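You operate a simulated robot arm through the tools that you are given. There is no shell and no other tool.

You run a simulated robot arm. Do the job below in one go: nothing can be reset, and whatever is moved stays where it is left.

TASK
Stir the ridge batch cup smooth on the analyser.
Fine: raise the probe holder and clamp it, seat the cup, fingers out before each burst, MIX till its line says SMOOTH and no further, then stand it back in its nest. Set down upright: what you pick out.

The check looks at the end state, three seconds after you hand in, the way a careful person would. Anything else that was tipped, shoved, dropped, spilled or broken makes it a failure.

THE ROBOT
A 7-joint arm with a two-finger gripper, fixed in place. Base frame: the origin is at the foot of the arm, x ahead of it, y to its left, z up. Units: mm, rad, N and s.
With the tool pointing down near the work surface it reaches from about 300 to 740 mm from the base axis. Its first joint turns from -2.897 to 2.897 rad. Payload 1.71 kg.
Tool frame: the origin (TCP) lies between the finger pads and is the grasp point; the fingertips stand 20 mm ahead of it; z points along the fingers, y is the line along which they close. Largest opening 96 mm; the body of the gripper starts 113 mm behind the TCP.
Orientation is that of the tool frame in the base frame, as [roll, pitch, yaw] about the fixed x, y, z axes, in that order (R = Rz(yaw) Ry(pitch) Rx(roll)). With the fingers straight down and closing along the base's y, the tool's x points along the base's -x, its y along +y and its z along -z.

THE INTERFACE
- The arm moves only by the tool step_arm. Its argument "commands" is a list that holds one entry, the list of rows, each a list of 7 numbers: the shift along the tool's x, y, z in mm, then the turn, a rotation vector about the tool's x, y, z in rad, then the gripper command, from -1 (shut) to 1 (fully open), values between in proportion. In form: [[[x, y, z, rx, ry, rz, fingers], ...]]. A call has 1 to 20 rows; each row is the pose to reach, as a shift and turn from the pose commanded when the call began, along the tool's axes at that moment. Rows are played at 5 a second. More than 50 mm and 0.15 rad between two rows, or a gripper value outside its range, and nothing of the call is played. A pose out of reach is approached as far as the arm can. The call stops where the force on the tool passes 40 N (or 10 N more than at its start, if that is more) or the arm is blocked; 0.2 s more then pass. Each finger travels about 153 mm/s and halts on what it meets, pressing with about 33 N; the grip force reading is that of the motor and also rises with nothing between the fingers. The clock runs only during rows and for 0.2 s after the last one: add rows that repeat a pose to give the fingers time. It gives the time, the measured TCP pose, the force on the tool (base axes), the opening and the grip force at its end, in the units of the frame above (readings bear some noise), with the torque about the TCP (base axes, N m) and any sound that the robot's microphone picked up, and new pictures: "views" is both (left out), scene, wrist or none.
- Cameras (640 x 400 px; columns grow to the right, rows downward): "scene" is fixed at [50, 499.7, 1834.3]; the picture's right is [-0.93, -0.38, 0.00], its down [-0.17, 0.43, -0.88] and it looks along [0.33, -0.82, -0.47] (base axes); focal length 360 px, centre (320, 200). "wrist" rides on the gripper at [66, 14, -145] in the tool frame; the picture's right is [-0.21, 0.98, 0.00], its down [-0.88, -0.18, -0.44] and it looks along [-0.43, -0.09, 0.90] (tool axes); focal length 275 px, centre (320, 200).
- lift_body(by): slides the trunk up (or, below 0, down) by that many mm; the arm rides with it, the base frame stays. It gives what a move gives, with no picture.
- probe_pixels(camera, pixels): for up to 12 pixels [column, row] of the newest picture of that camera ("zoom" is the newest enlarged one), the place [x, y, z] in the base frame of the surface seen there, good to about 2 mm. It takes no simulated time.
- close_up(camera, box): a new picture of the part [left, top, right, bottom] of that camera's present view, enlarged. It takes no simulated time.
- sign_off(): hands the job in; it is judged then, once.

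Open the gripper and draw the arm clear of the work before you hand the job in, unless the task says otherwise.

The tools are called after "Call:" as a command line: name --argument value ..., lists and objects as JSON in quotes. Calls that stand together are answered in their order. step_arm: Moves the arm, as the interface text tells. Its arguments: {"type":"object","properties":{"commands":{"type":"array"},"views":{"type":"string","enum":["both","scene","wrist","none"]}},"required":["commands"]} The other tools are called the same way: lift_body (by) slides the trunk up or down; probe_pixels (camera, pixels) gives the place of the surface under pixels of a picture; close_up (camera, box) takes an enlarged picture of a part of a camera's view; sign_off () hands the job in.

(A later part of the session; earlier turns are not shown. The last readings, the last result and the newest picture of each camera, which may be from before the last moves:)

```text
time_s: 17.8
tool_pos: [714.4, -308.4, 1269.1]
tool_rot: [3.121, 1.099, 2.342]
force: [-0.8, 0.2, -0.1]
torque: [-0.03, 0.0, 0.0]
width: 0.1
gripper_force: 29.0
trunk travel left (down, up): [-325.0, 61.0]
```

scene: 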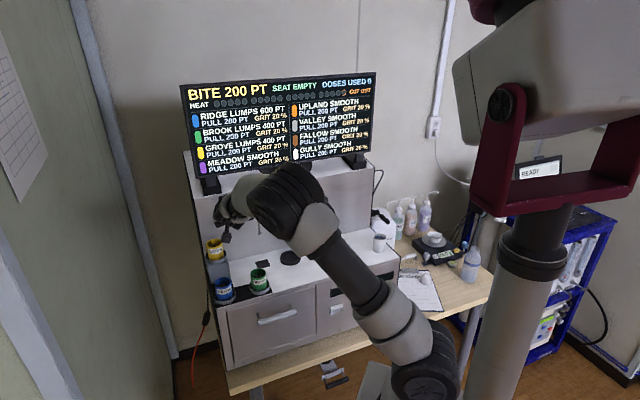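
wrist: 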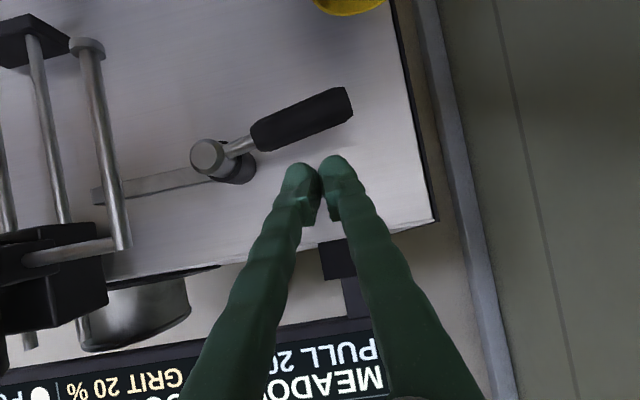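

The fingertips hang above the grip at (714,-308,1269), the grip visible at (305,115) in front of them. I lower 28 mm slowly to touch the lever and feel whether it gives.

Call:
step_arm --commands '[[[3.6, 0, 1.8, 0, 0, 0, -1], [7.1, 0, 3.7, 0, 0, 0, -1], [10.7, 0, 5.5, 0, 0, 0, -1], [14.2, 0, 7.3, 0, 0, 0, -1], [17.8, 0, 9.2, 0, 0, 0, -1], [21.3, 0, 11, 0, 0, 0, -1], [24.9, 0, 12.8, 0, 0, 0, -1]]]'

```text
time_s: 19.4
tool_pos: [712.5, -308.5, 1238.5]
tool_rot: [3.122, 1.096, 2.34]
force: [0.7, -1.4, 0.9]
torque: [-0.06, -0.02, -0.04]
width: 0.0
gripper_force: 29.6
trunk travel left (down, up): [-325.0, 61.0]
```

scene: 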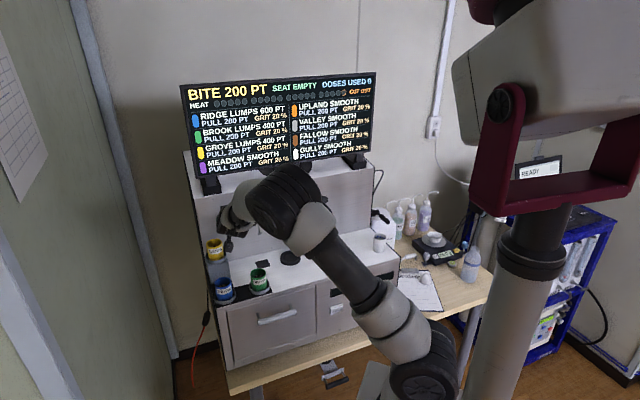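
wrist: 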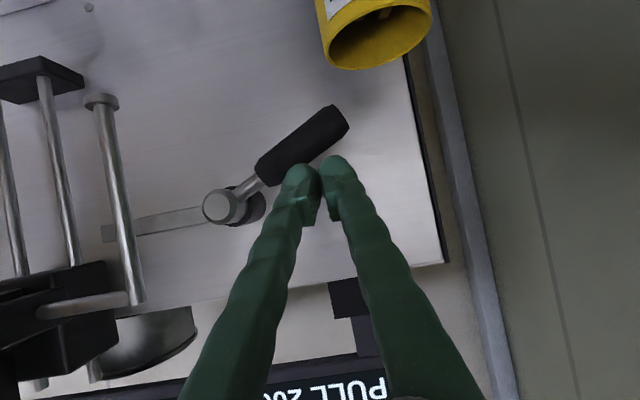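

The lever gives easily and has swung down some 12° (grip now from (262,175) to (345,120)), with little force. I follow its arc further down and to the right in small steps, keeping well away from GROVE.

Call:
step_arm --commands '[[[3, -2.3, 1.5, 0, 0, 0, -1], [6, -4.5, 3.1, 0, 0, 0, -1], [9, -6.8, 4.6, 0, 0, 0, -1], [12, -9, 6.2, 0, 0, 0, -1]]]'

```text
time_s: 20.4
tool_pos: [707.1, -315.0, 1223.4]
tool_rot: [3.119, 1.096, 2.339]
force: [3.0, 0.7, 0.2]
torque: [-0.01, -0.07, 0.07]
width: 0.0
gripper_force: 29.7
trunk travel left (down, up): [-325.0, 61.0]
```

scene: 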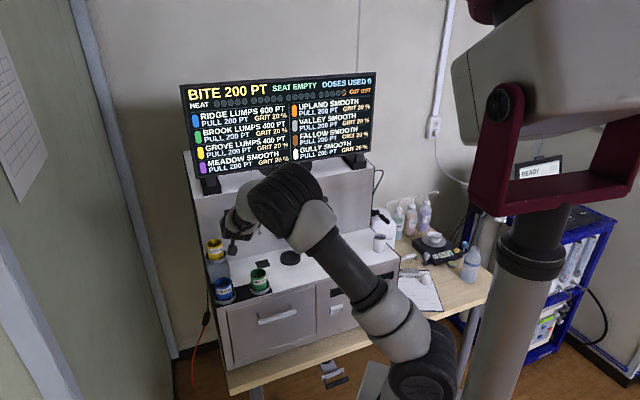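
wrist: 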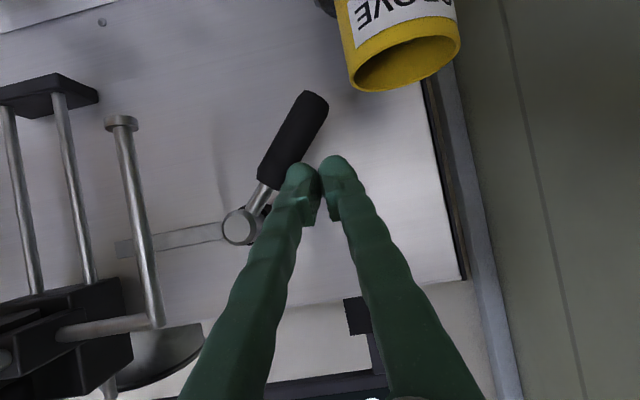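

The lever keeps turning with ~3 N; the grip now points from (262,185) to (318,95). I continue along the arc another step.

Call:
step_arm --commands '[[[2.7, -3, 1.4, 0, 0, 0, -1], [5.3, -6, 2.8, 0, 0, 0, -1], [8, -9, 4.1, 0, 0, 0, -1], [10.7, -12, 5.5, 0, 0, 0, -1]]]'

```text
time_s: 21.4
tool_pos: [696.0, -323.1, 1211.5]
tool_rot: [3.119, 1.096, 2.338]
force: [-0.4, -0.1, 0.3]
torque: [0.04, 0.06, -0.04]
width: 0.0
gripper_force: 29.5
trunk travel left (down, up): [-325.0, 61.0]
```

scene: 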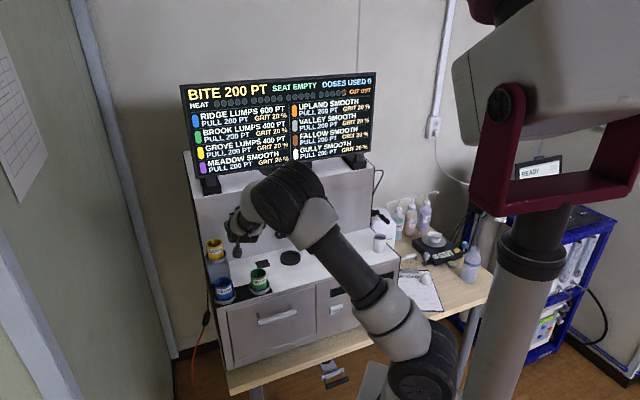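
wrist: 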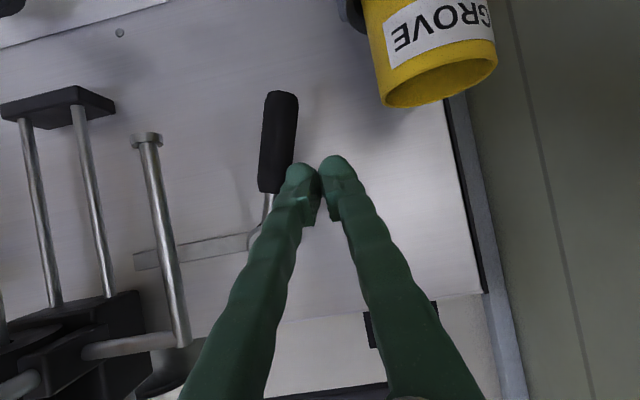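

The lever now hangs about 15° short of straight down, still light. I push it right in small 3 mm steps, watching for a stop or click.

Call:
step_arm --commands '[[[0, -3, 0, 0, 0, 0, -1], [0, -6, 0, 0, 0, 0, -1], [0, -9, 0, 0, 0, 0, -1], [0, -12, 0, 0, 0, 0, -1]]]'

```text
time_s: 22.4
tool_pos: [689.0, -331.0, 1209.7]
tool_rot: [3.12, 1.095, 2.341]
force: [3.6, 2.7, -3.3]
torque: [0.07, -0.03, -0.02]
width: 0.0
gripper_force: 29.2
trunk travel left (down, up): [-325.0, 61.0]
```

scene: 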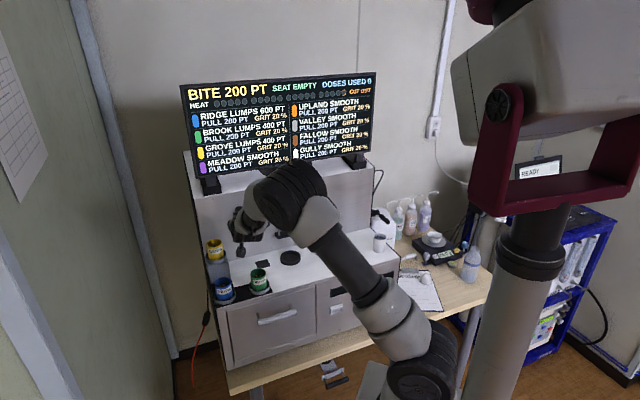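
wrist: 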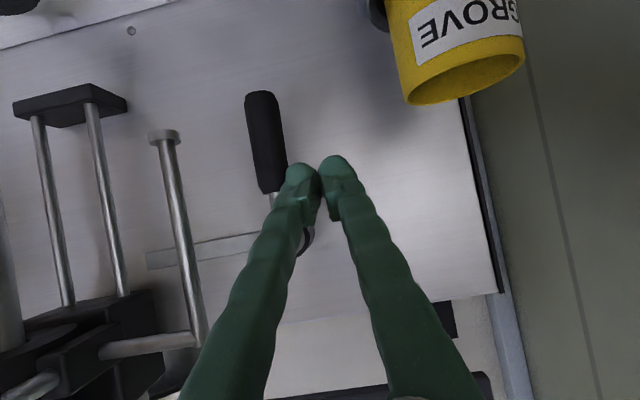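

The lever is within about 5° of straight down and the force is about 5 N. I push another few mm right to see whether it reaches a stop.

Call:
step_arm --commands '[[[0, -2, 0, 0, 0, 0, -1], [0, -4, 0, 0, 0, 0, -1], [0, -6, 0, 0, 0, 0, -1], [0, -8, 0, 0, 0, 0, -1]]]'

```text
time_s: 23.4
tool_pos: [688.8, -331.5, 1211.5]
tool_rot: [3.123, 1.096, 2.349]
force: [22.8, 18.2, -0.2]
torque: [0.1, -0.18, 0.23]
width: 0.0
gripper_force: 29.1
trunk travel left (down, up): [-325.0, 61.0]
```

scene: 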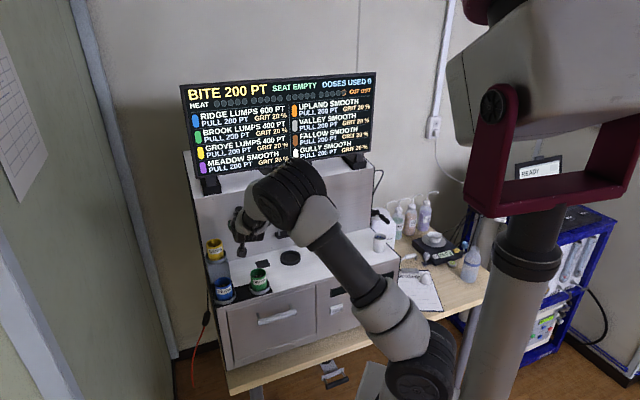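
wrist: 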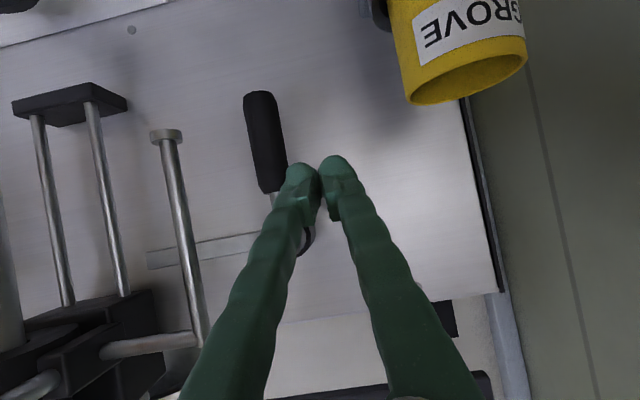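

The force jumped to about 29 N without motion: the lever is at its stop, pointing straight down, which should be the clamped position. I back off to the left and retreat forward out of the lever's space.

Call:
step_arm --commands '[[[0, 8, 0, 0, 0, 0, -1], [0, 18, 0, 0, 0, 0, -1], [9, 22, -18, 0, 0, 0, -1], [18, 22, -37, 0, 0, 0, -1], [20, 22, -60, 0, 0, 0, -1], [22, 22, -85, 0, 0, 0, -1], [24, 22, -110, 0, 0, 0, -1], [26, 22, -135, 0, 0, 0, -1], [26, 22, -135, 0, 0, 0, -1]]]'

```text
time_s: 25.4
tool_pos: [605.5, -229.7, 1249.2]
tool_rot: [3.118, 1.094, 2.338]
force: [0.6, -0.5, -0.2]
torque: [0.04, 0.02, 0.04]
width: 0.0
gripper_force: 29.8
trunk travel left (down, up): [-325.0, 61.0]
```

scene: 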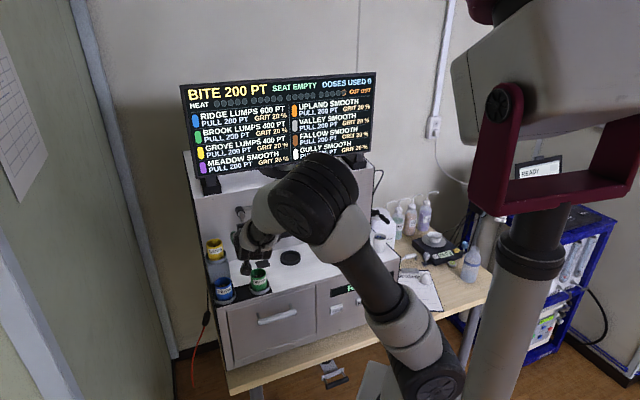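
wrist: 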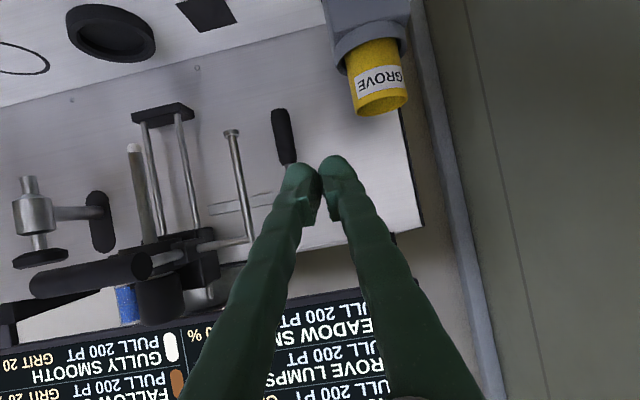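

The lever hangs vertical at (285,135) and the holder is still up. I want to be sure it is clamped, so I move the closed fingers to above and in front of the bar handle for a gentle press test.

Call:
step_arm --commands '[[[-6, -23, -7, 0, 0, 0, -1], [-12, -47, -14, 0, 0, 0, -1], [-18, -70, -22, 0, 0, 0, -1], [-24, -94, -29, 0, 0, 0, -1], [-30, -118, -36, 0, 0, 0, -1], [-36, -141, -44, 0, 0, 0, -1], [-42, -165, -51, 0, 0, 0, -1], [-47.6, -188, -58.3, 0, 0, 0, -1], [-47.6, -188, -58.3, 0, 0, 0, -1]]]'

```text
time_s: 27.4
tool_pos: [448.6, -343.3, 1315.3]
tool_rot: [3.119, 1.095, 2.337]
force: [-0.5, 0.0, -0.4]
torque: [0.01, 0.02, -0.06]
width: 0.2
gripper_force: 29.3
trunk travel left (down, up): [-325.0, 61.0]
```

scene: 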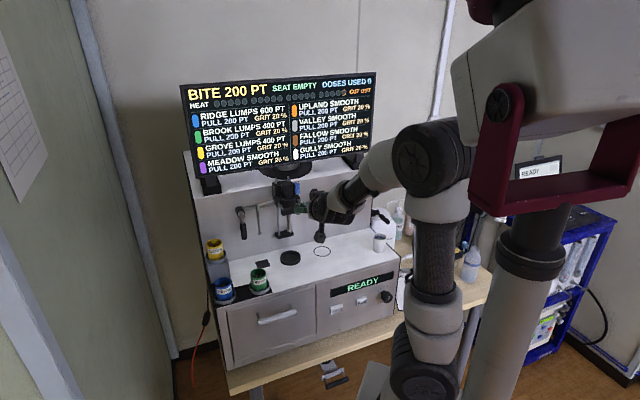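
wrist: 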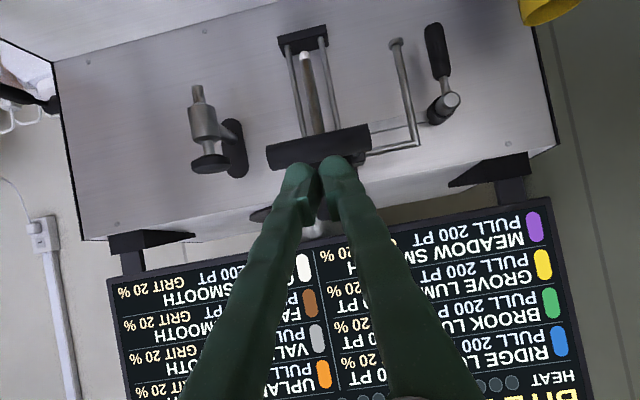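

The holder is up, the lever hangs down at (437,55)–(445,105). I zoom to look at the hub and the flat bar, which I no longer see where it was.

Call:
close_up --camera "wrist" --box '[250, 10, 490, 180]'

Call:
close_up --camera "scene" --box '[205, 160, 345, 270]'

```text
2.35 times, centred on (370, 95) of wrist
```

zoom: 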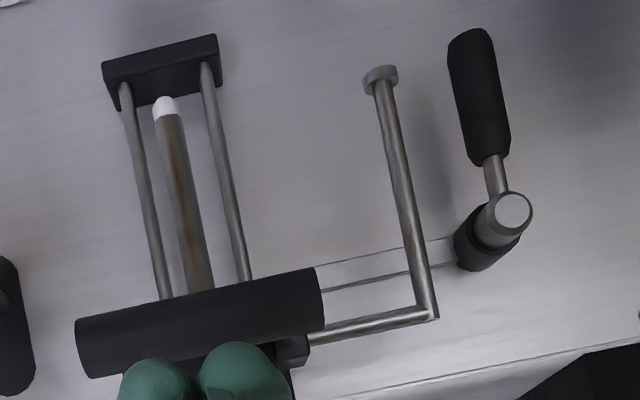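

```text
3.64 times, centred on (275, 215) of scene
```

zoom: 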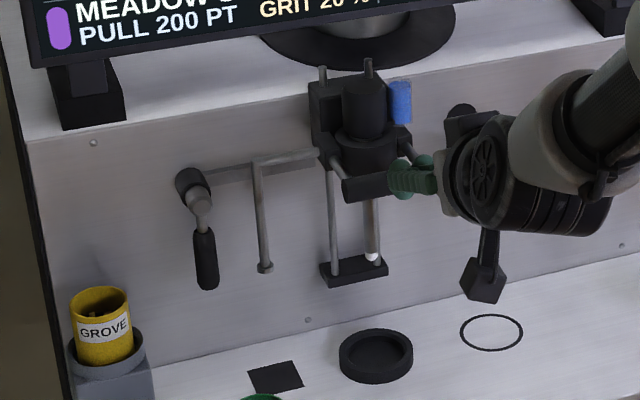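

The lever points straight down and the link bar is in place. I bring the fingertips over the bar handle (63 mm forward), then press down gently.

Call:
step_arm --commands '[[[-9.6, 1, 18.7, 0, 0, 0, -1], [-19.3, 2, 37.3, 0, 0, 0, -1], [-28.9, 3, 56, 0, 0, 0, -1], [-26.2, 3, 57.4, 0, 0, 0, -1], [-23.6, 3, 58.7, 0, 0, 0, -1], [-20.9, 3, 60.1, 0, 0, 0, -1], [-18.2, 3, 61.5, 0, 0, 0, -1], [-15.6, 3, 62.9, 0, 0, 0, -1]]]'

```text
time_s: 29.2
tool_pos: [496.3, -383.5, 1303.6]
tool_rot: [3.116, 1.102, 2.332]
force: [-0.2, -1.4, 8.7]
torque: [-0.07, -0.02, 0.01]
width: 6.1
gripper_force: 29.8
trunk travel left (down, up): [-325.0, 61.0]
```

scene: 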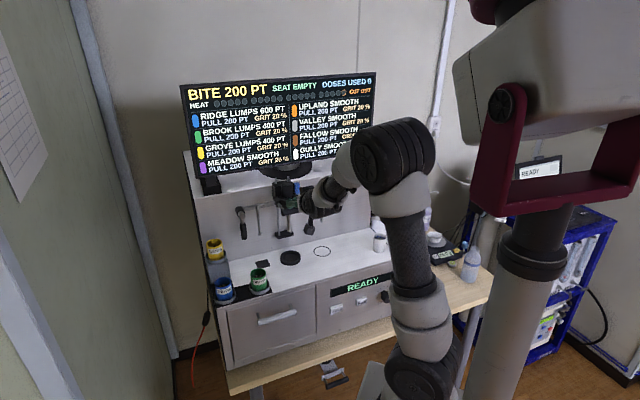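
wrist: 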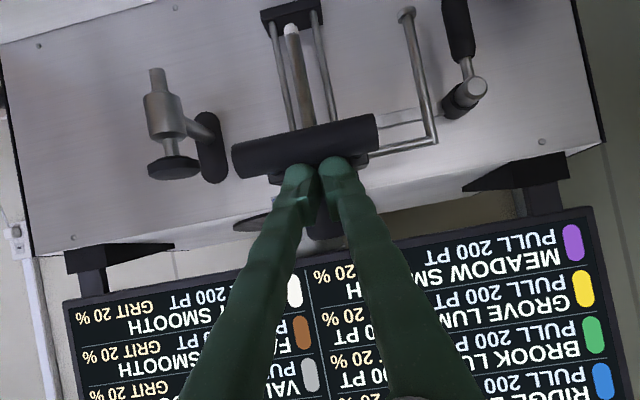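

Pressing gives 8.7 N upward with the bar not yielding (TCP held at 1303.6 against 1300 commanded), already above the 5 N that moved it before. I press 3 mm more to confirm.

Call:
step_arm --commands '[[[1.3, 0, 0.7, 0, 0, 0, -1], [2.7, 0, 1.4, 0, 0, 0, -1], [2.7, 0, 1.4, 0, 0, 0, -1]]]' --views "wrist"

```text
time_s: 30.0
tool_pos: [496.0, -384.5, 1302.6]
tool_rot: [3.116, 1.107, 2.333]
force: [2.0, -3.2, 30.3]
torque: [-0.26, -0.13, 0.02]
width: 6.1
gripper_force: 29.5
trunk travel left (down, up): [-325.0, 61.0]
```

wrist: 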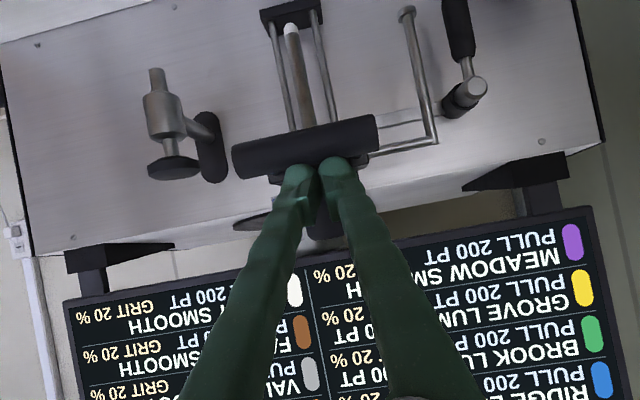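

At 30 N the bar does not move at all, so the holder is raised and clamped. I lift off, draw out in front, then move left toward the RIDGE cup, opening the fingers on the way.

Call:
step_arm --commands '[[[-9, 0, -4.5, 0, 0, 0, -1], [-17.9, 0, -9, 0, 0, 0, -1], [-6, 0, -32, 0, 0, 0, -1], [5, 0, -55, 0, 0, 0, -1], [16.6, 0, -77.8, 0, 0, 0, -1], [30, 25, -76, 0, 0, 0, -1], [43, 50, -75, 0, 0, 0, -1], [56, 75, -73, 0, 0, 0, -1], [69, 100, -72, 0, 0, 0, -1], [82, 125, -70, 0, 0, 0, 0], [95, 150, -69, 0, 0, 0, 0.5], [108, 175, -67, 0, 0, 0, 1], [121, 200, -66, 0, 0, 0, 1], [134, 225, -64, 0, 0, 0, 1], [146.7, 248, -63, 0, 0, 0, 1], [146.7, 248, -63, 0, 0, 0, 1]]]'

```text
time_s: 33.4
tool_pos: [585.7, -121.7, 1199.7]
tool_rot: [3.117, 1.096, 2.334]
force: [0.8, -1.1, 0.0]
torque: [-0.01, -0.04, 0.02]
width: 96.0
gripper_force: 0.1
trunk travel left (down, up): [-325.0, 61.0]
```

scene: 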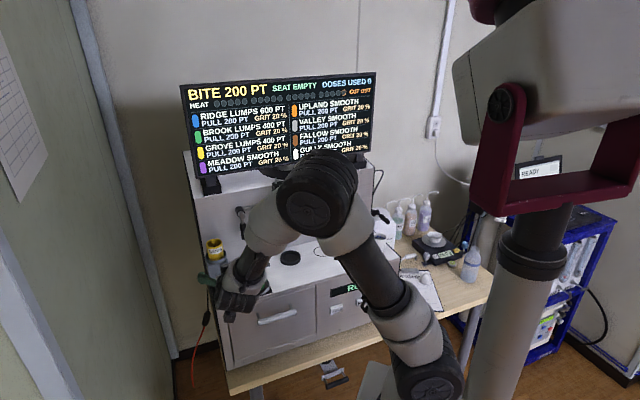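
wrist: 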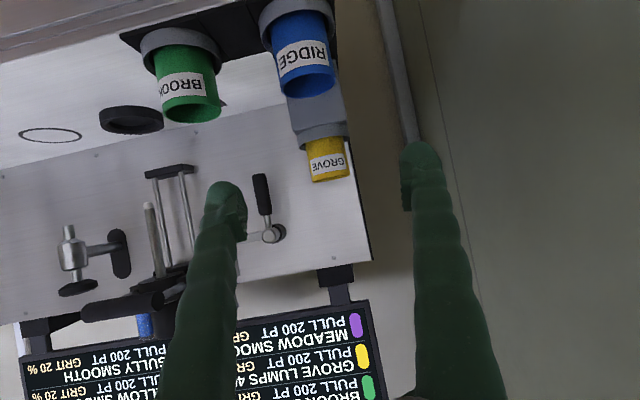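

At (586,-122,1200) with the fingers open; RIDGE is seen at (303,55) with its rim at (310,90). I probe its rim, label and neighbours to refine the grasp point.

Call:
close_up --camera "wrist" --box '[120, 0, 370, 190]'

Call:
probe_pixels --camera "wrist" --pixels '[[303, 60], [280, 85], [334, 80], [308, 97], [275, 40], [330, 35], [265, 25], [331, 15], [190, 110], [168, 108], [217, 100], [305, 80]]'

```text
2.11 times, centred on (245, 95) of wrist
```

zoom: 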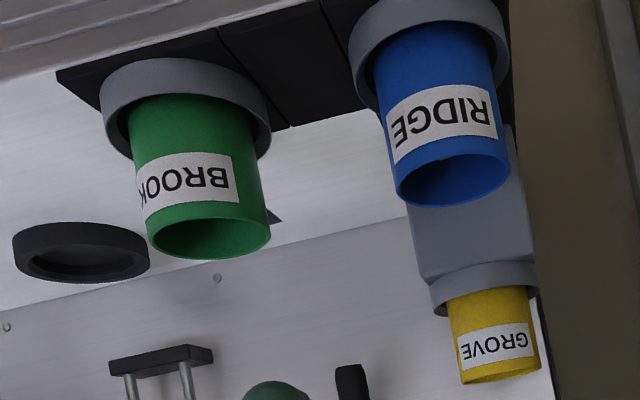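

```text
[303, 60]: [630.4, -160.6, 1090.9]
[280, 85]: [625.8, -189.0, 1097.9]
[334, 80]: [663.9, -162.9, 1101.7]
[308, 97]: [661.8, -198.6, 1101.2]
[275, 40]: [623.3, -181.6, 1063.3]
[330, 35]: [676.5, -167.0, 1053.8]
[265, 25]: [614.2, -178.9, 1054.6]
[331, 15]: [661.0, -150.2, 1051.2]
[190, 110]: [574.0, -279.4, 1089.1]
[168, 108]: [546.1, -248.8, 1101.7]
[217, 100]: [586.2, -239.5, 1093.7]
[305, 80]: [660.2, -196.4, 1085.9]
```

Rim centre works out at about (647,-179), rim z≈1101, radius 24. I lower straight in front of the cup to z=1078 (still at b≈-500, 60 mm in front of its near side).

Call:
step_arm --commands '[[[18, 0.4, 9.3, 0, 0, 0, 1], [36, 0.8, 18.6, 0, 0, 0, 1], [54, 1.2, 27.9, 0, 0, 0, 1], [72, 1.6, 37.2, 0, 0, 0, 1], [90, 2, 46.5, 0, 0, 0, 1], [108.5, 2.4, 55.8, 0, 0, 0, 1], [108.5, 2.4, 55.8, 0, 0, 0, 1]]]'

```text
time_s: 35.0
tool_pos: [588.3, -118.7, 1077.0]
tool_rot: [3.117, 1.096, 2.335]
force: [-0.6, 0.7, 0.1]
torque: [-0.03, 0.0, 0.01]
width: 96.3
gripper_force: 0.0
trunk travel left (down, up): [-325.0, 61.0]
```

scene: 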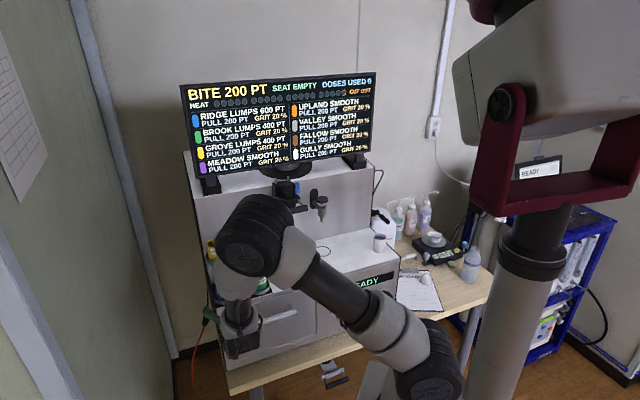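
wrist: 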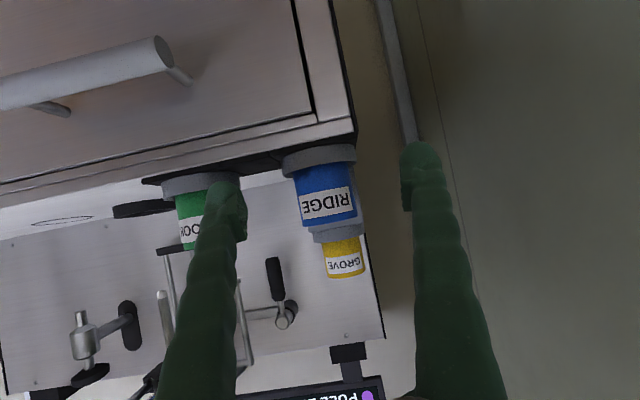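

Aligned in front of RIDGE, which appears centred between the fingers at (325,190). I advance 84 mm straight in so the cup comes between the open pads.

Call:
step_arm --commands '[[[-6.4, -0.3, 12.4, 0, 0, 0, 1], [-12.8, -0.6, 24.9, 0, 0, 0, 1], [-19.2, -0.9, 37.3, 0, 0, 0, 1], [-25.6, -1.2, 49.8, 0, 0, 0, 1], [-32, -1.4, 62.2, 0, 0, 0, 1], [-38.4, -1.6, 74.7, 0, 0, 0, 1], [-38.4, -1.6, 74.7, 0, 0, 0, 1]]]'

```text
time_s: 36.6
tool_pos: [646.0, -179.4, 1077.5]
tool_rot: [3.118, 1.097, 2.336]
force: [1.3, -0.5, 0.4]
torque: [-0.03, 0.04, -0.01]
width: 96.0
gripper_force: 0.1
trunk travel left (down, up): [-325.0, 61.0]
```

scene: 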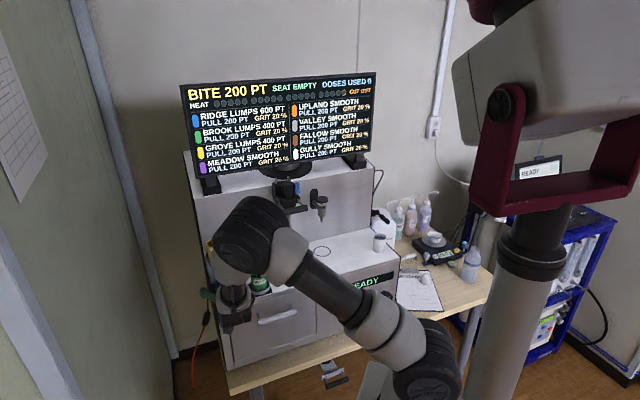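
wrist: 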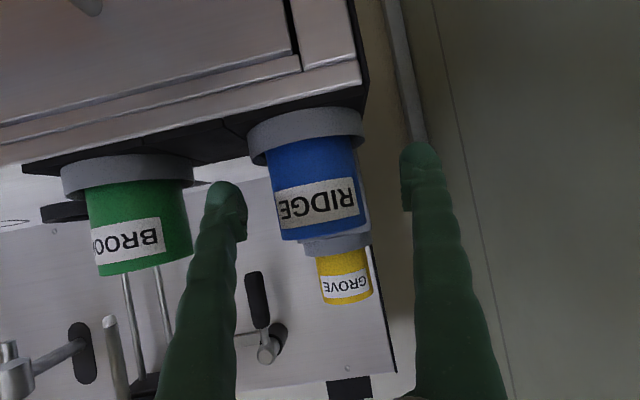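

The cup stands centred between the pads with TCP at (646,-179,1077). I close the fingers on it without moving.

Call:
step_arm --commands '[[[0, 0, 0, 0, 0, 0, 0.3], [0, 0, 0, 0, 0, 0, -1], [0, 0, 0, 0, 0, 0, -1], [0, 0, 0, 0, 0, 0, -1]]]'

```text
time_s: 37.6
tool_pos: [646.5, -180.0, 1078.7]
tool_rot: [3.119, 1.095, 2.335]
force: [-0.3, -1.4, 1.9]
torque: [-0.09, -0.01, -0.01]
width: 48.9
gripper_force: 32.5
trunk travel left (down, up): [-325.0, 61.0]
```

scene: 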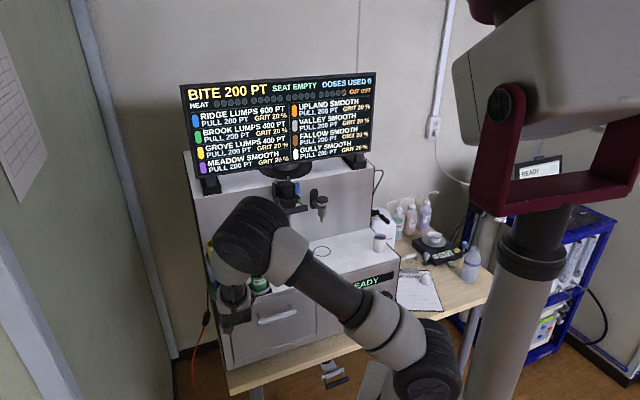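
wrist: 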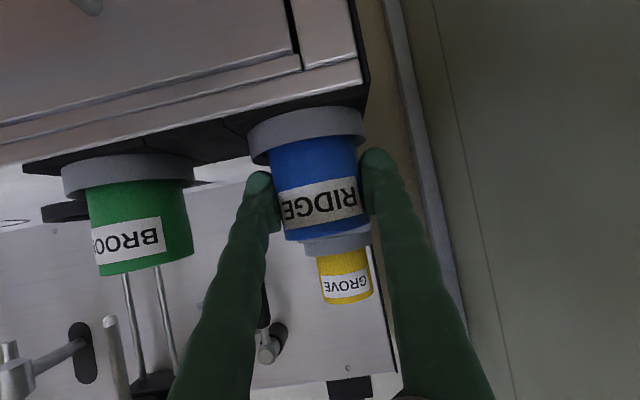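

Gripped at 48.9 mm with 32 N; the TCP stands at z=1078.7 with the cup in its nest, which I note for the return. I lift straight up slowly by 40 mm.

Call:
step_arm --commands '[[[-5, 0, -2.6, 0, 0, 0, -1], [-10.7, 0, -5.5, 0, 0, 0, -1], [-17.8, 0, -9.2, 0, 0, 0, -1], [-25, 0, -12.8, 0, 0, 0, -1], [-31, 0, -16, 0, 0, 0, -1], [-35.6, 0, -18.3, 0, 0, 0, -1], [-35.6, 0, -18.3, 0, 0, 0, -1]]]'

```text
time_s: 39.2
tool_pos: [646.2, -179.6, 1117.1]
tool_rot: [3.115, 1.095, 2.336]
force: [-0.1, 0.1, -1.3]
torque: [-0.01, 0.02, 0.01]
width: 48.7
gripper_force: 33.0
trunk travel left (down, up): [-325.0, 61.0]
```

scene: 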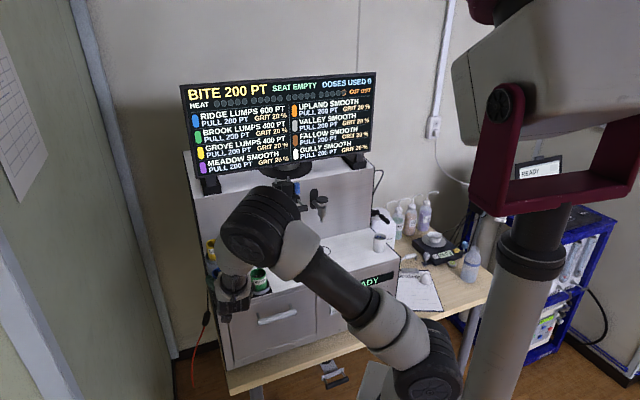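
wrist: 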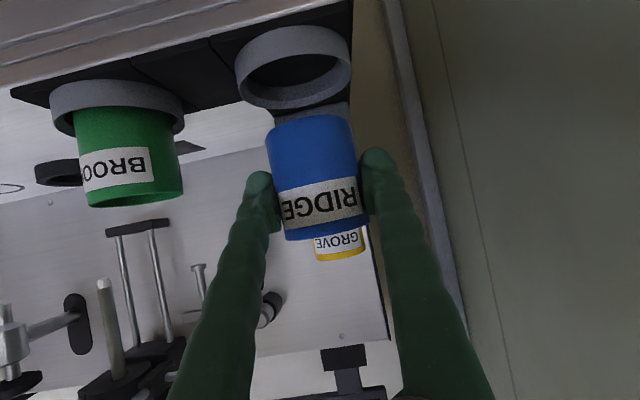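

The cup hangs upright and its empty nest is visible at (293,67). I probe the nest ring and floor for the return, and the seat at (57,172) for the set-down.

Call:
probe_pixels --camera "wrist" --pixels '[[237, 72], [351, 60], [290, 27], [300, 107], [293, 70], [340, 70], [260, 75], [298, 88], [57, 172], [320, 120], [275, 150], [350, 140]]'

Call:
close_up --camera "wrist" --box '[220, 10, 400, 250]'

```text
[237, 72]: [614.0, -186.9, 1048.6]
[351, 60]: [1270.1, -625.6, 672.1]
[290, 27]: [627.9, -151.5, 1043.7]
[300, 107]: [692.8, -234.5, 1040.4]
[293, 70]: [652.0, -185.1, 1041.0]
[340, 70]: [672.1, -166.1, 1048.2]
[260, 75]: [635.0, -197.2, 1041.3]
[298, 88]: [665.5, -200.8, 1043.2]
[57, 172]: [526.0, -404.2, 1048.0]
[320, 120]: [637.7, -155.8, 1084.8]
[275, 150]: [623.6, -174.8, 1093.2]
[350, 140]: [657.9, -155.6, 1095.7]
```

```text
1.67 times, centred on (310, 130) of wrist
```

zoom: 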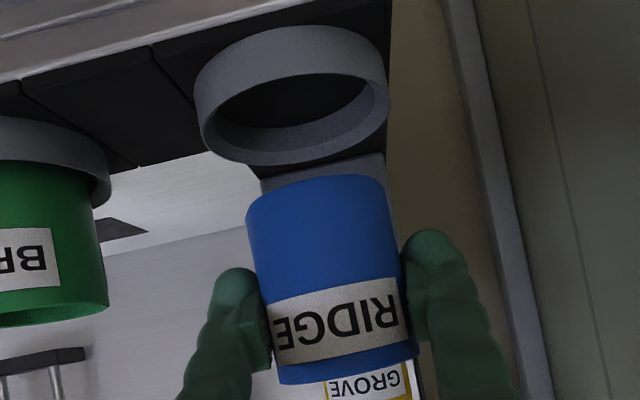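

Nest floor is z≈1041 and ring top 1049, and the nest centre matches the grasp point. I raise another 38 mm, draw out to b≈-535 and carry the cup right toward the seat, well above BROOK's rim (1101).

Call:
step_arm --commands '[[[-11.3, 0, -5.8, 0, 0, 0, -1], [-22.5, 0, -11.6, 0, 0, 0, -1], [-33.8, 0, -17.4, 0, 0, 0, -1], [-26, 0, -32, 0, 0, 0, -1], [-18.5, 0, -46.5, 0, 0, 0, -1], [-11.4, 0, -61, 0, 0, 0, -1], [-11.4, -20, -61, 0, 0, 0, -1], [-11.4, -42, -61, 0, 0, 0, -1], [-11.4, -65, -61, 0, 0, 0, -1], [-11.4, -88, -61, 0, 0, 0, -1], [-11.4, -111, -61, 0, 0, 0, -1], [-11.4, -134, -61, 0, 0, 0, -1], [-11.4, -157, -61, 0, 0, 0, -1], [-11.4, -180, -61, 0, 0, 0, -1], [-11.4, -203, -61, 0, 0, 0, -1], [-11.4, -226, -61, 0, 0, 0, -1], [-11.4, -245, -61, 0, 0, 0, -1], [-11.4, -253, -61, 0, 0, 0, -1], [-11.4, -253, -61, 0, 0, 0, -1]]]'

```text
time_s: 43.2
tool_pos: [431.9, -322.5, 1154.2]
tool_rot: [3.116, 1.093, 2.335]
force: [-0.1, -0.8, -1.1]
torque: [0.0, 0.02, 0.01]
width: 48.8
gripper_force: 33.5
trunk travel left (down, up): [-325.0, 61.0]
```

scene: 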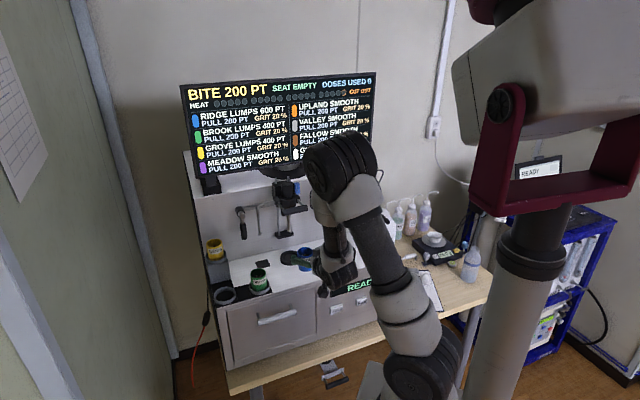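
wrist: 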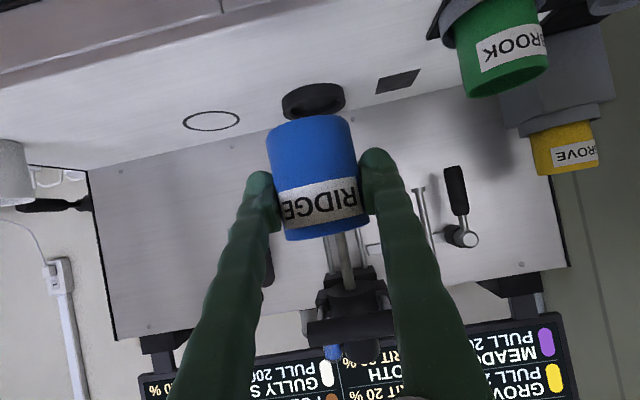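

The cup hangs at a≈77 in front of the seat, the ring visible at (313,100). I probe the seat ring's rim points in wrist and scene views to pin its centre.

Call:
probe_pixels --camera "wrist" --pixels '[[283, 103], [346, 96], [312, 84], [314, 92], [290, 95], [338, 88], [300, 90], [326, 87]]'

Call:
close_up --camera "scene" --box '[260, 225, 340, 275]'

```text
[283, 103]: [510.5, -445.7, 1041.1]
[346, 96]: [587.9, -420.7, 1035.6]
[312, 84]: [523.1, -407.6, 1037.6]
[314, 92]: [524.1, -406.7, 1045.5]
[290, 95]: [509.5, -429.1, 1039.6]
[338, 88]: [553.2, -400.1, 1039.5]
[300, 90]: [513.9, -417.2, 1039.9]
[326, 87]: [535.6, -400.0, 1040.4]
```

```text
8.00 times, centred on (300, 250) of scene
```

zoom: 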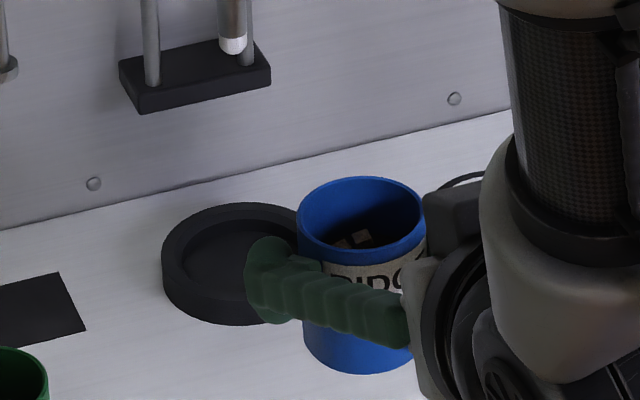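

The ring's front arc fits a centre of about a=77, b=-693.7 (x≈545, y≈-436) with outer radius ~36. I lower the cup so its bottom is ~1060 and slide it in over the seat under the raised probe.

Call:
step_arm --commands '[[[12.4, 0, 6.4, 0, 0, 0, -1], [24.9, 0, 12.8, 0, 0, 0, -1], [37.3, 0, 19.3, 0, 0, 0, -1], [49.7, 0, 25.7, 0, 0, 0, -1], [40.5, 0, 43.5, 0, 0, 0, -1], [31.3, 0, 61.3, 0, 0, 0, -1], [22.1, -0.2, 79.1, 0, 0, 0, -1], [12.9, -0.2, 96.9, 0, 0, 0, -1], [3.6, -0.2, 114.6, 0, 0, 0, -1], [-5.6, -0.4, 132.4, 0, 0, 0, -1], [-14.8, -0.4, 150.2, 0, 0, 0, -1], [-24, -0.4, 168, 0, 0, 0, -1], [-24, -0.4, 168, 0, 0, 0, -1]]]'

```text
time_s: 46.0
tool_pos: [546.4, -437.1, 1096.6]
tool_rot: [3.117, 1.098, 2.334]
force: [0.2, -0.5, 0.2]
torque: [-0.02, 0.01, -0.05]
width: 48.6
gripper_force: 32.9
trunk travel left (down, up): [-325.0, 61.0]
```

scene: 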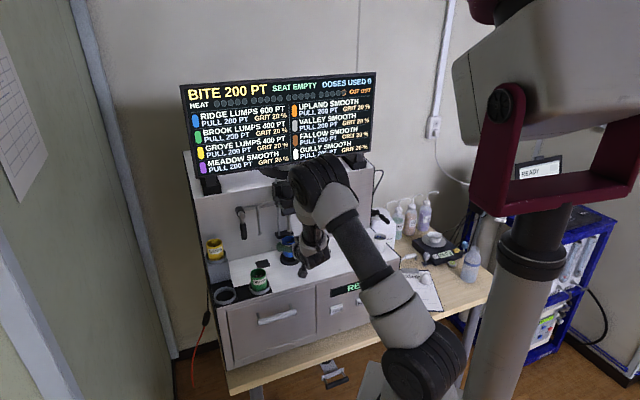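
wrist: 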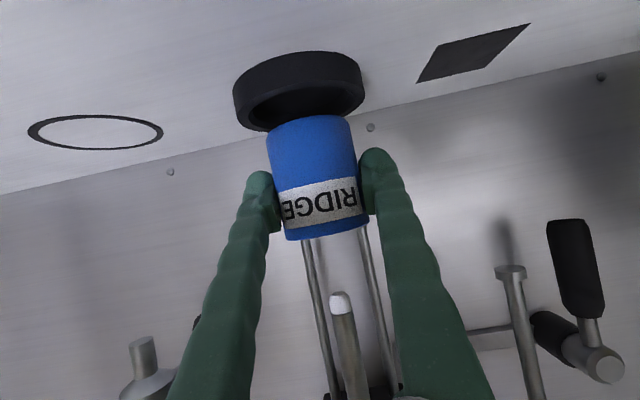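

The cup hovers over the ring (ring spans (233,95) to (364,80)) with the probe tip at (342,298) well above the rim. I probe ring points and the cup's bottom edge to check centring.

Call:
close_up --camera "wrist" --box '[210, 30, 390, 250]'

Call:
probe_pixels --camera "wrist" --pixels '[[236, 100], [362, 86], [300, 56], [270, 66], [335, 60], [300, 82], [340, 298], [300, 125], [272, 140], [350, 132], [248, 118], [358, 104]]'

Call:
close_up --camera "scene" --box '[250, 210, 340, 280]'

```text
1.82 times, centred on (300, 140) of wrist
```

zoom: 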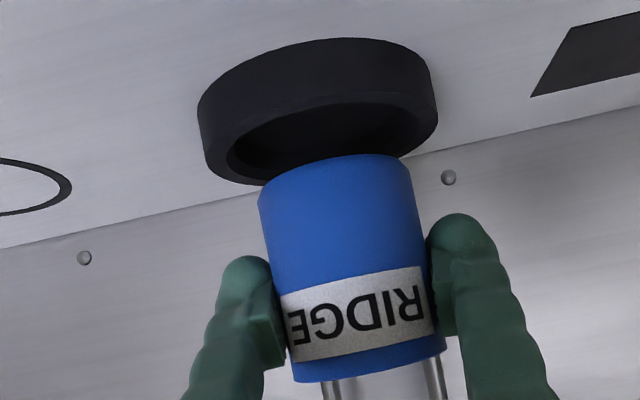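

```text
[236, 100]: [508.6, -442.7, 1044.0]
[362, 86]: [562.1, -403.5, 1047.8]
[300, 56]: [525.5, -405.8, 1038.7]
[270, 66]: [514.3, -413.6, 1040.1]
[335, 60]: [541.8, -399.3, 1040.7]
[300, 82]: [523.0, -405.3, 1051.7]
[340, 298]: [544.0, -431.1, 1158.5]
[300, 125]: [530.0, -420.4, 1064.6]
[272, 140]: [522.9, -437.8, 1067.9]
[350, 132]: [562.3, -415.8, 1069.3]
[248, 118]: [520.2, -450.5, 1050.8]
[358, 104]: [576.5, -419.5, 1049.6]
```

```text
5.71 times, centred on (295, 245) of scene
```

zoom: 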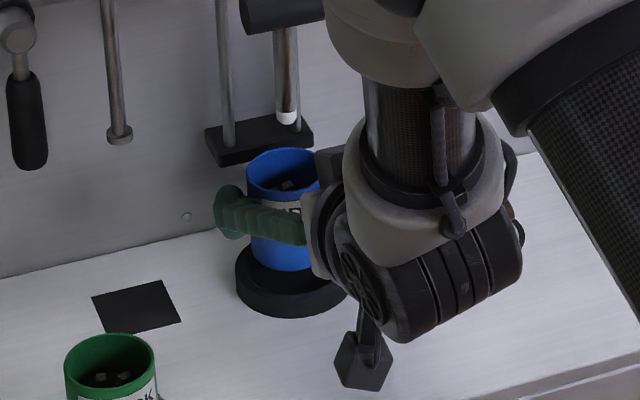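

Fits give the ring centre at b≈-693 and the cup at b≈-696, a equal at 77. I shift the cup 2.5 mm outward and lower it 16 mm, slowly.

Call:
step_arm --commands '[[[1.1, 0, -2.1, 0, 0, 0, -1], [4.7, 0, -0.3, 0, 0, 0, -1], [8.2, 0, 1.5, 0, 0, 0, -1], [11.8, 0, 3.3, 0, 0, 0, -1], [15.3, 0, 5.2, 0, 0, 0, -1], [15.3, 0, 5.2, 0, 0, 0, -1]]]'

```text
time_s: 47.4
tool_pos: [544.2, -434.9, 1081.1]
tool_rot: [3.118, 1.096, 2.336]
force: [0.6, 0.3, -0.8]
torque: [0.01, 0.01, -0.02]
width: 48.8
gripper_force: 32.9
trunk travel left (down, up): [-325.0, 61.0]
```

scene: 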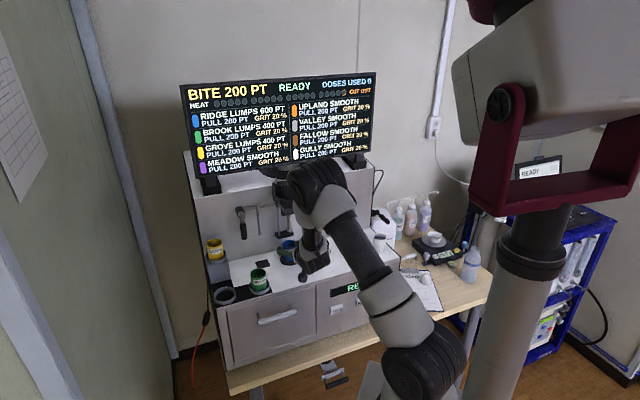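
wrist: 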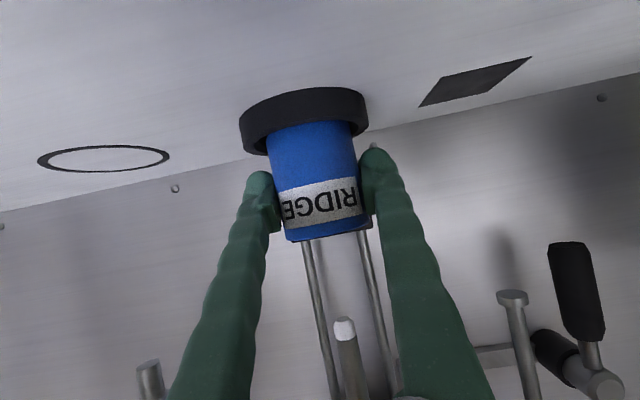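

The cup is inside the ring and the board now shows READY instead of SEAT EMPTY. I lower in 1 mm steps to feel the floor.

Call:
step_arm --commands '[[[0.9, 0, 0.45, 0, 0, 0, -1], [1.8, 0, 0.9, 0, 0, 0, -1], [2.7, 0, 1.4, 0, 0, 0, -1], [2.7, 0, 1.4, 0, 0, 0, -1]]]' --views "none"

```text
time_s: 48.4
tool_pos: [545.4, -434.7, 1077.8]
tool_rot: [3.114, 1.093, 2.333]
force: [0.8, -0.7, -0.9]
torque: [-0.02, -0.01, -0.01]
width: 48.5
gripper_force: 32.8
trunk travel left (down, up): [-325.0, 61.0]
```

No contact yet (force still about -1 N, the cup's weight) at z=1077.8. I continue down in half-millimetre-scale steps.

Call:
step_arm --commands '[[[0.7, 0, 0.35, 0, 0, 0, -1], [1.3, 0, 0.7, 0, 0, 0, -1], [2, 0, 1, 0, 0, 0, -1], [2.7, 0, 1.4, 0, 0, 0, -1], [2.7, 0, 1.4, 0, 0, 0, -1]]]' --views "wrist"

```text
time_s: 49.6
tool_pos: [545.0, -434.1, 1076.4]
tool_rot: [3.116, 1.099, 2.331]
force: [0.0, -0.1, 8.9]
torque: [0.13, -0.14, 0.0]
width: 48.3
gripper_force: 33.4
trunk travel left (down, up): [-325.0, 61.0]
```

wrist: 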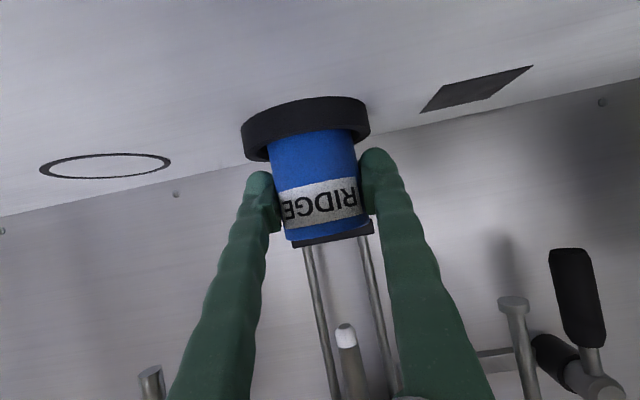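

Contact: 8.9 N up at z=1076.4, so the cup sits on the seat floor. I ease up 1 mm and open the fingers gradually.

Call:
step_arm --commands '[[[-0.9, 0, -0.45, 0, 0, 0, -1], [-0.9, 0, -0.45, 0, 0, 0, 0.1], [-0.9, 0, -0.45, 0, 0, 0, 0.3], [-0.9, 0, -0.45, 0, 0, 0, 0.6], [-0.9, 0, -0.45, 0, 0, 0, 0.6]]]'

```text
time_s: 50.8
tool_pos: [543.9, -435.3, 1077.1]
tool_rot: [3.119, 1.095, 2.335]
force: [0.4, -0.3, -0.7]
torque: [0.0, -0.01, 0.01]
width: 76.9
gripper_force: 0.1
trunk travel left (down, up): [-325.0, 61.0]
```

scene: 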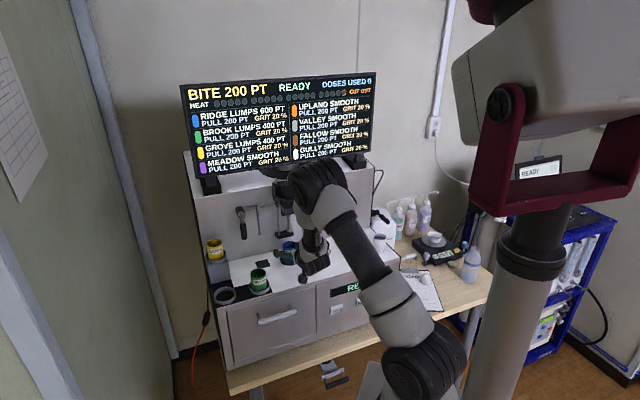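
wrist: 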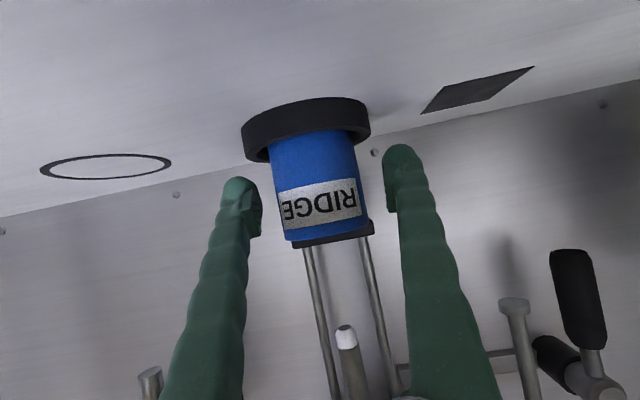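

The cup stands free in the seat with the fingers 77 mm apart. I back straight out along the machine's front direction by 155 mm.

Call:
step_arm --commands '[[[6.9, 0, -13.3, 0, 0, 0, 0.7], [16, 0, -31, 0, 0, 0, 0.7], [25.2, 0, -48.9, 0, 0, 0, 0.7], [34.3, 0, -66.7, 0, 0, 0, 0.7], [43.5, 0, -84.5, 0, 0, 0, 0.7], [52.7, 0, -102.3, 0, 0, 0, 0.7], [61.8, 0, -120, 0, 0, 0, 0.7], [71, 0, -137.8, 0, 0, 0, 0.7], [71, 0, -137.8, 0, 0, 0, 0.7]]]'

```text
time_s: 52.8
tool_pos: [435.3, -324.2, 1076.8]
tool_rot: [3.115, 1.093, 2.333]
force: [0.2, 0.3, 0.1]
torque: [0.0, -0.01, 0.0]
width: 81.4
gripper_force: 0.0
trunk travel left (down, up): [-325.0, 61.0]
```

scene: 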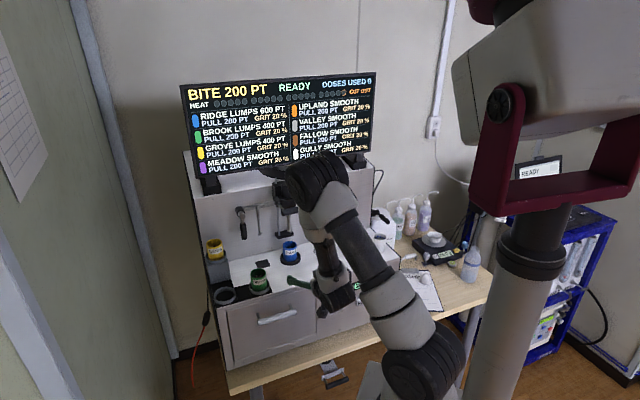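
wrist: 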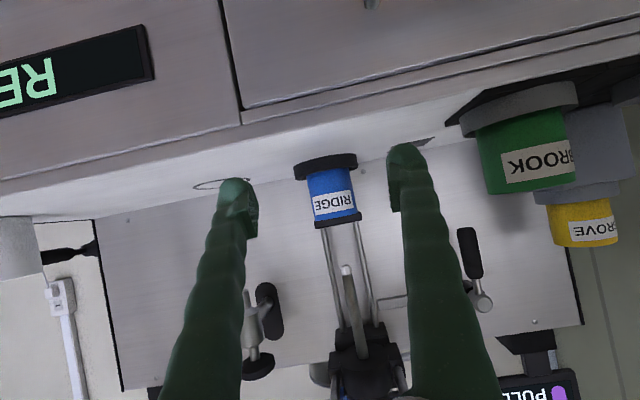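

RIDGE stands upright in the seat at (333,190), READY shown, fingers out. Now to the MIX button near (282,-477,892): I shut the fingers, steepen the tool and move right and down in front of the panel, keeping ~50 mm off it.

Call:
step_arm --commands '[[[13.5, -21.7, -0.6, 0, 0.0495, 0, 0], [27, -43.3, -1.1, 0, 0.099, 0, -1], [40.4, -65, -1.7, 0, 0.1485, 0, -1], [53.9, -86.6, -2.3, 0, 0.198, 0, -1], [67.4, -108.3, -2.9, 0, 0.2475, 0, -1], [80.8, -130, -3.4, 0, 0.297, 0, -1], [94.3, -151.6, -4, 0, 0.3465, 0, -1], [107.8, -173.3, -4.6, 0, 0.396, 0, -1], [121.2, -195, -5.1, 0, 0.4455, 0, -1], [134.7, -216.6, -5.7, 0, 0.495, 0, -1], [134.7, -216.6, -5.7, 0, 0.495, 0, -1]]]'

```text
time_s: 55.2
tool_pos: [233.5, -430.2, 957.2]
tool_rot: [3.129, 0.602, 2.349]
force: [0.0, -0.7, 0.7]
torque: [-0.05, 0.01, 0.01]
width: 0.0
gripper_force: 29.6
trunk travel left (down, up): [-325.0, 61.0]
```

scene: 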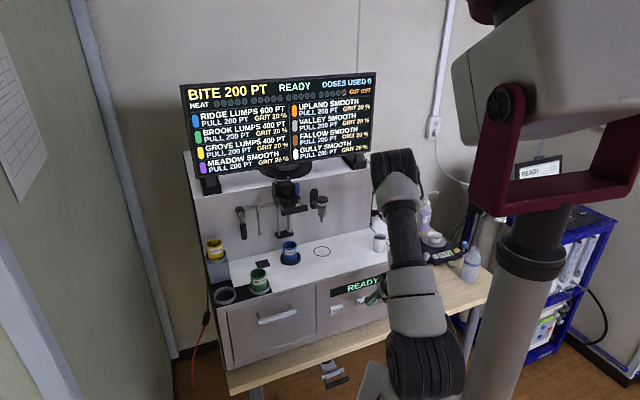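
wrist: 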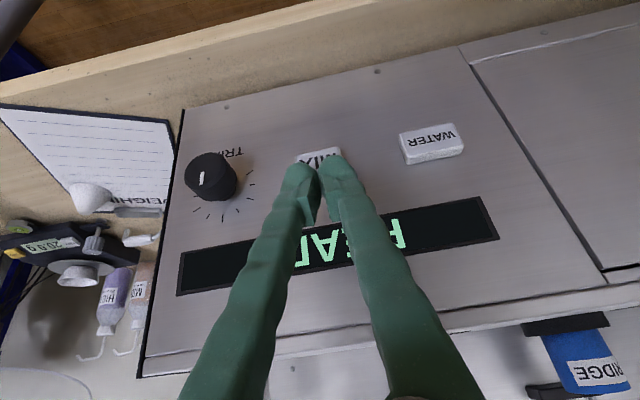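

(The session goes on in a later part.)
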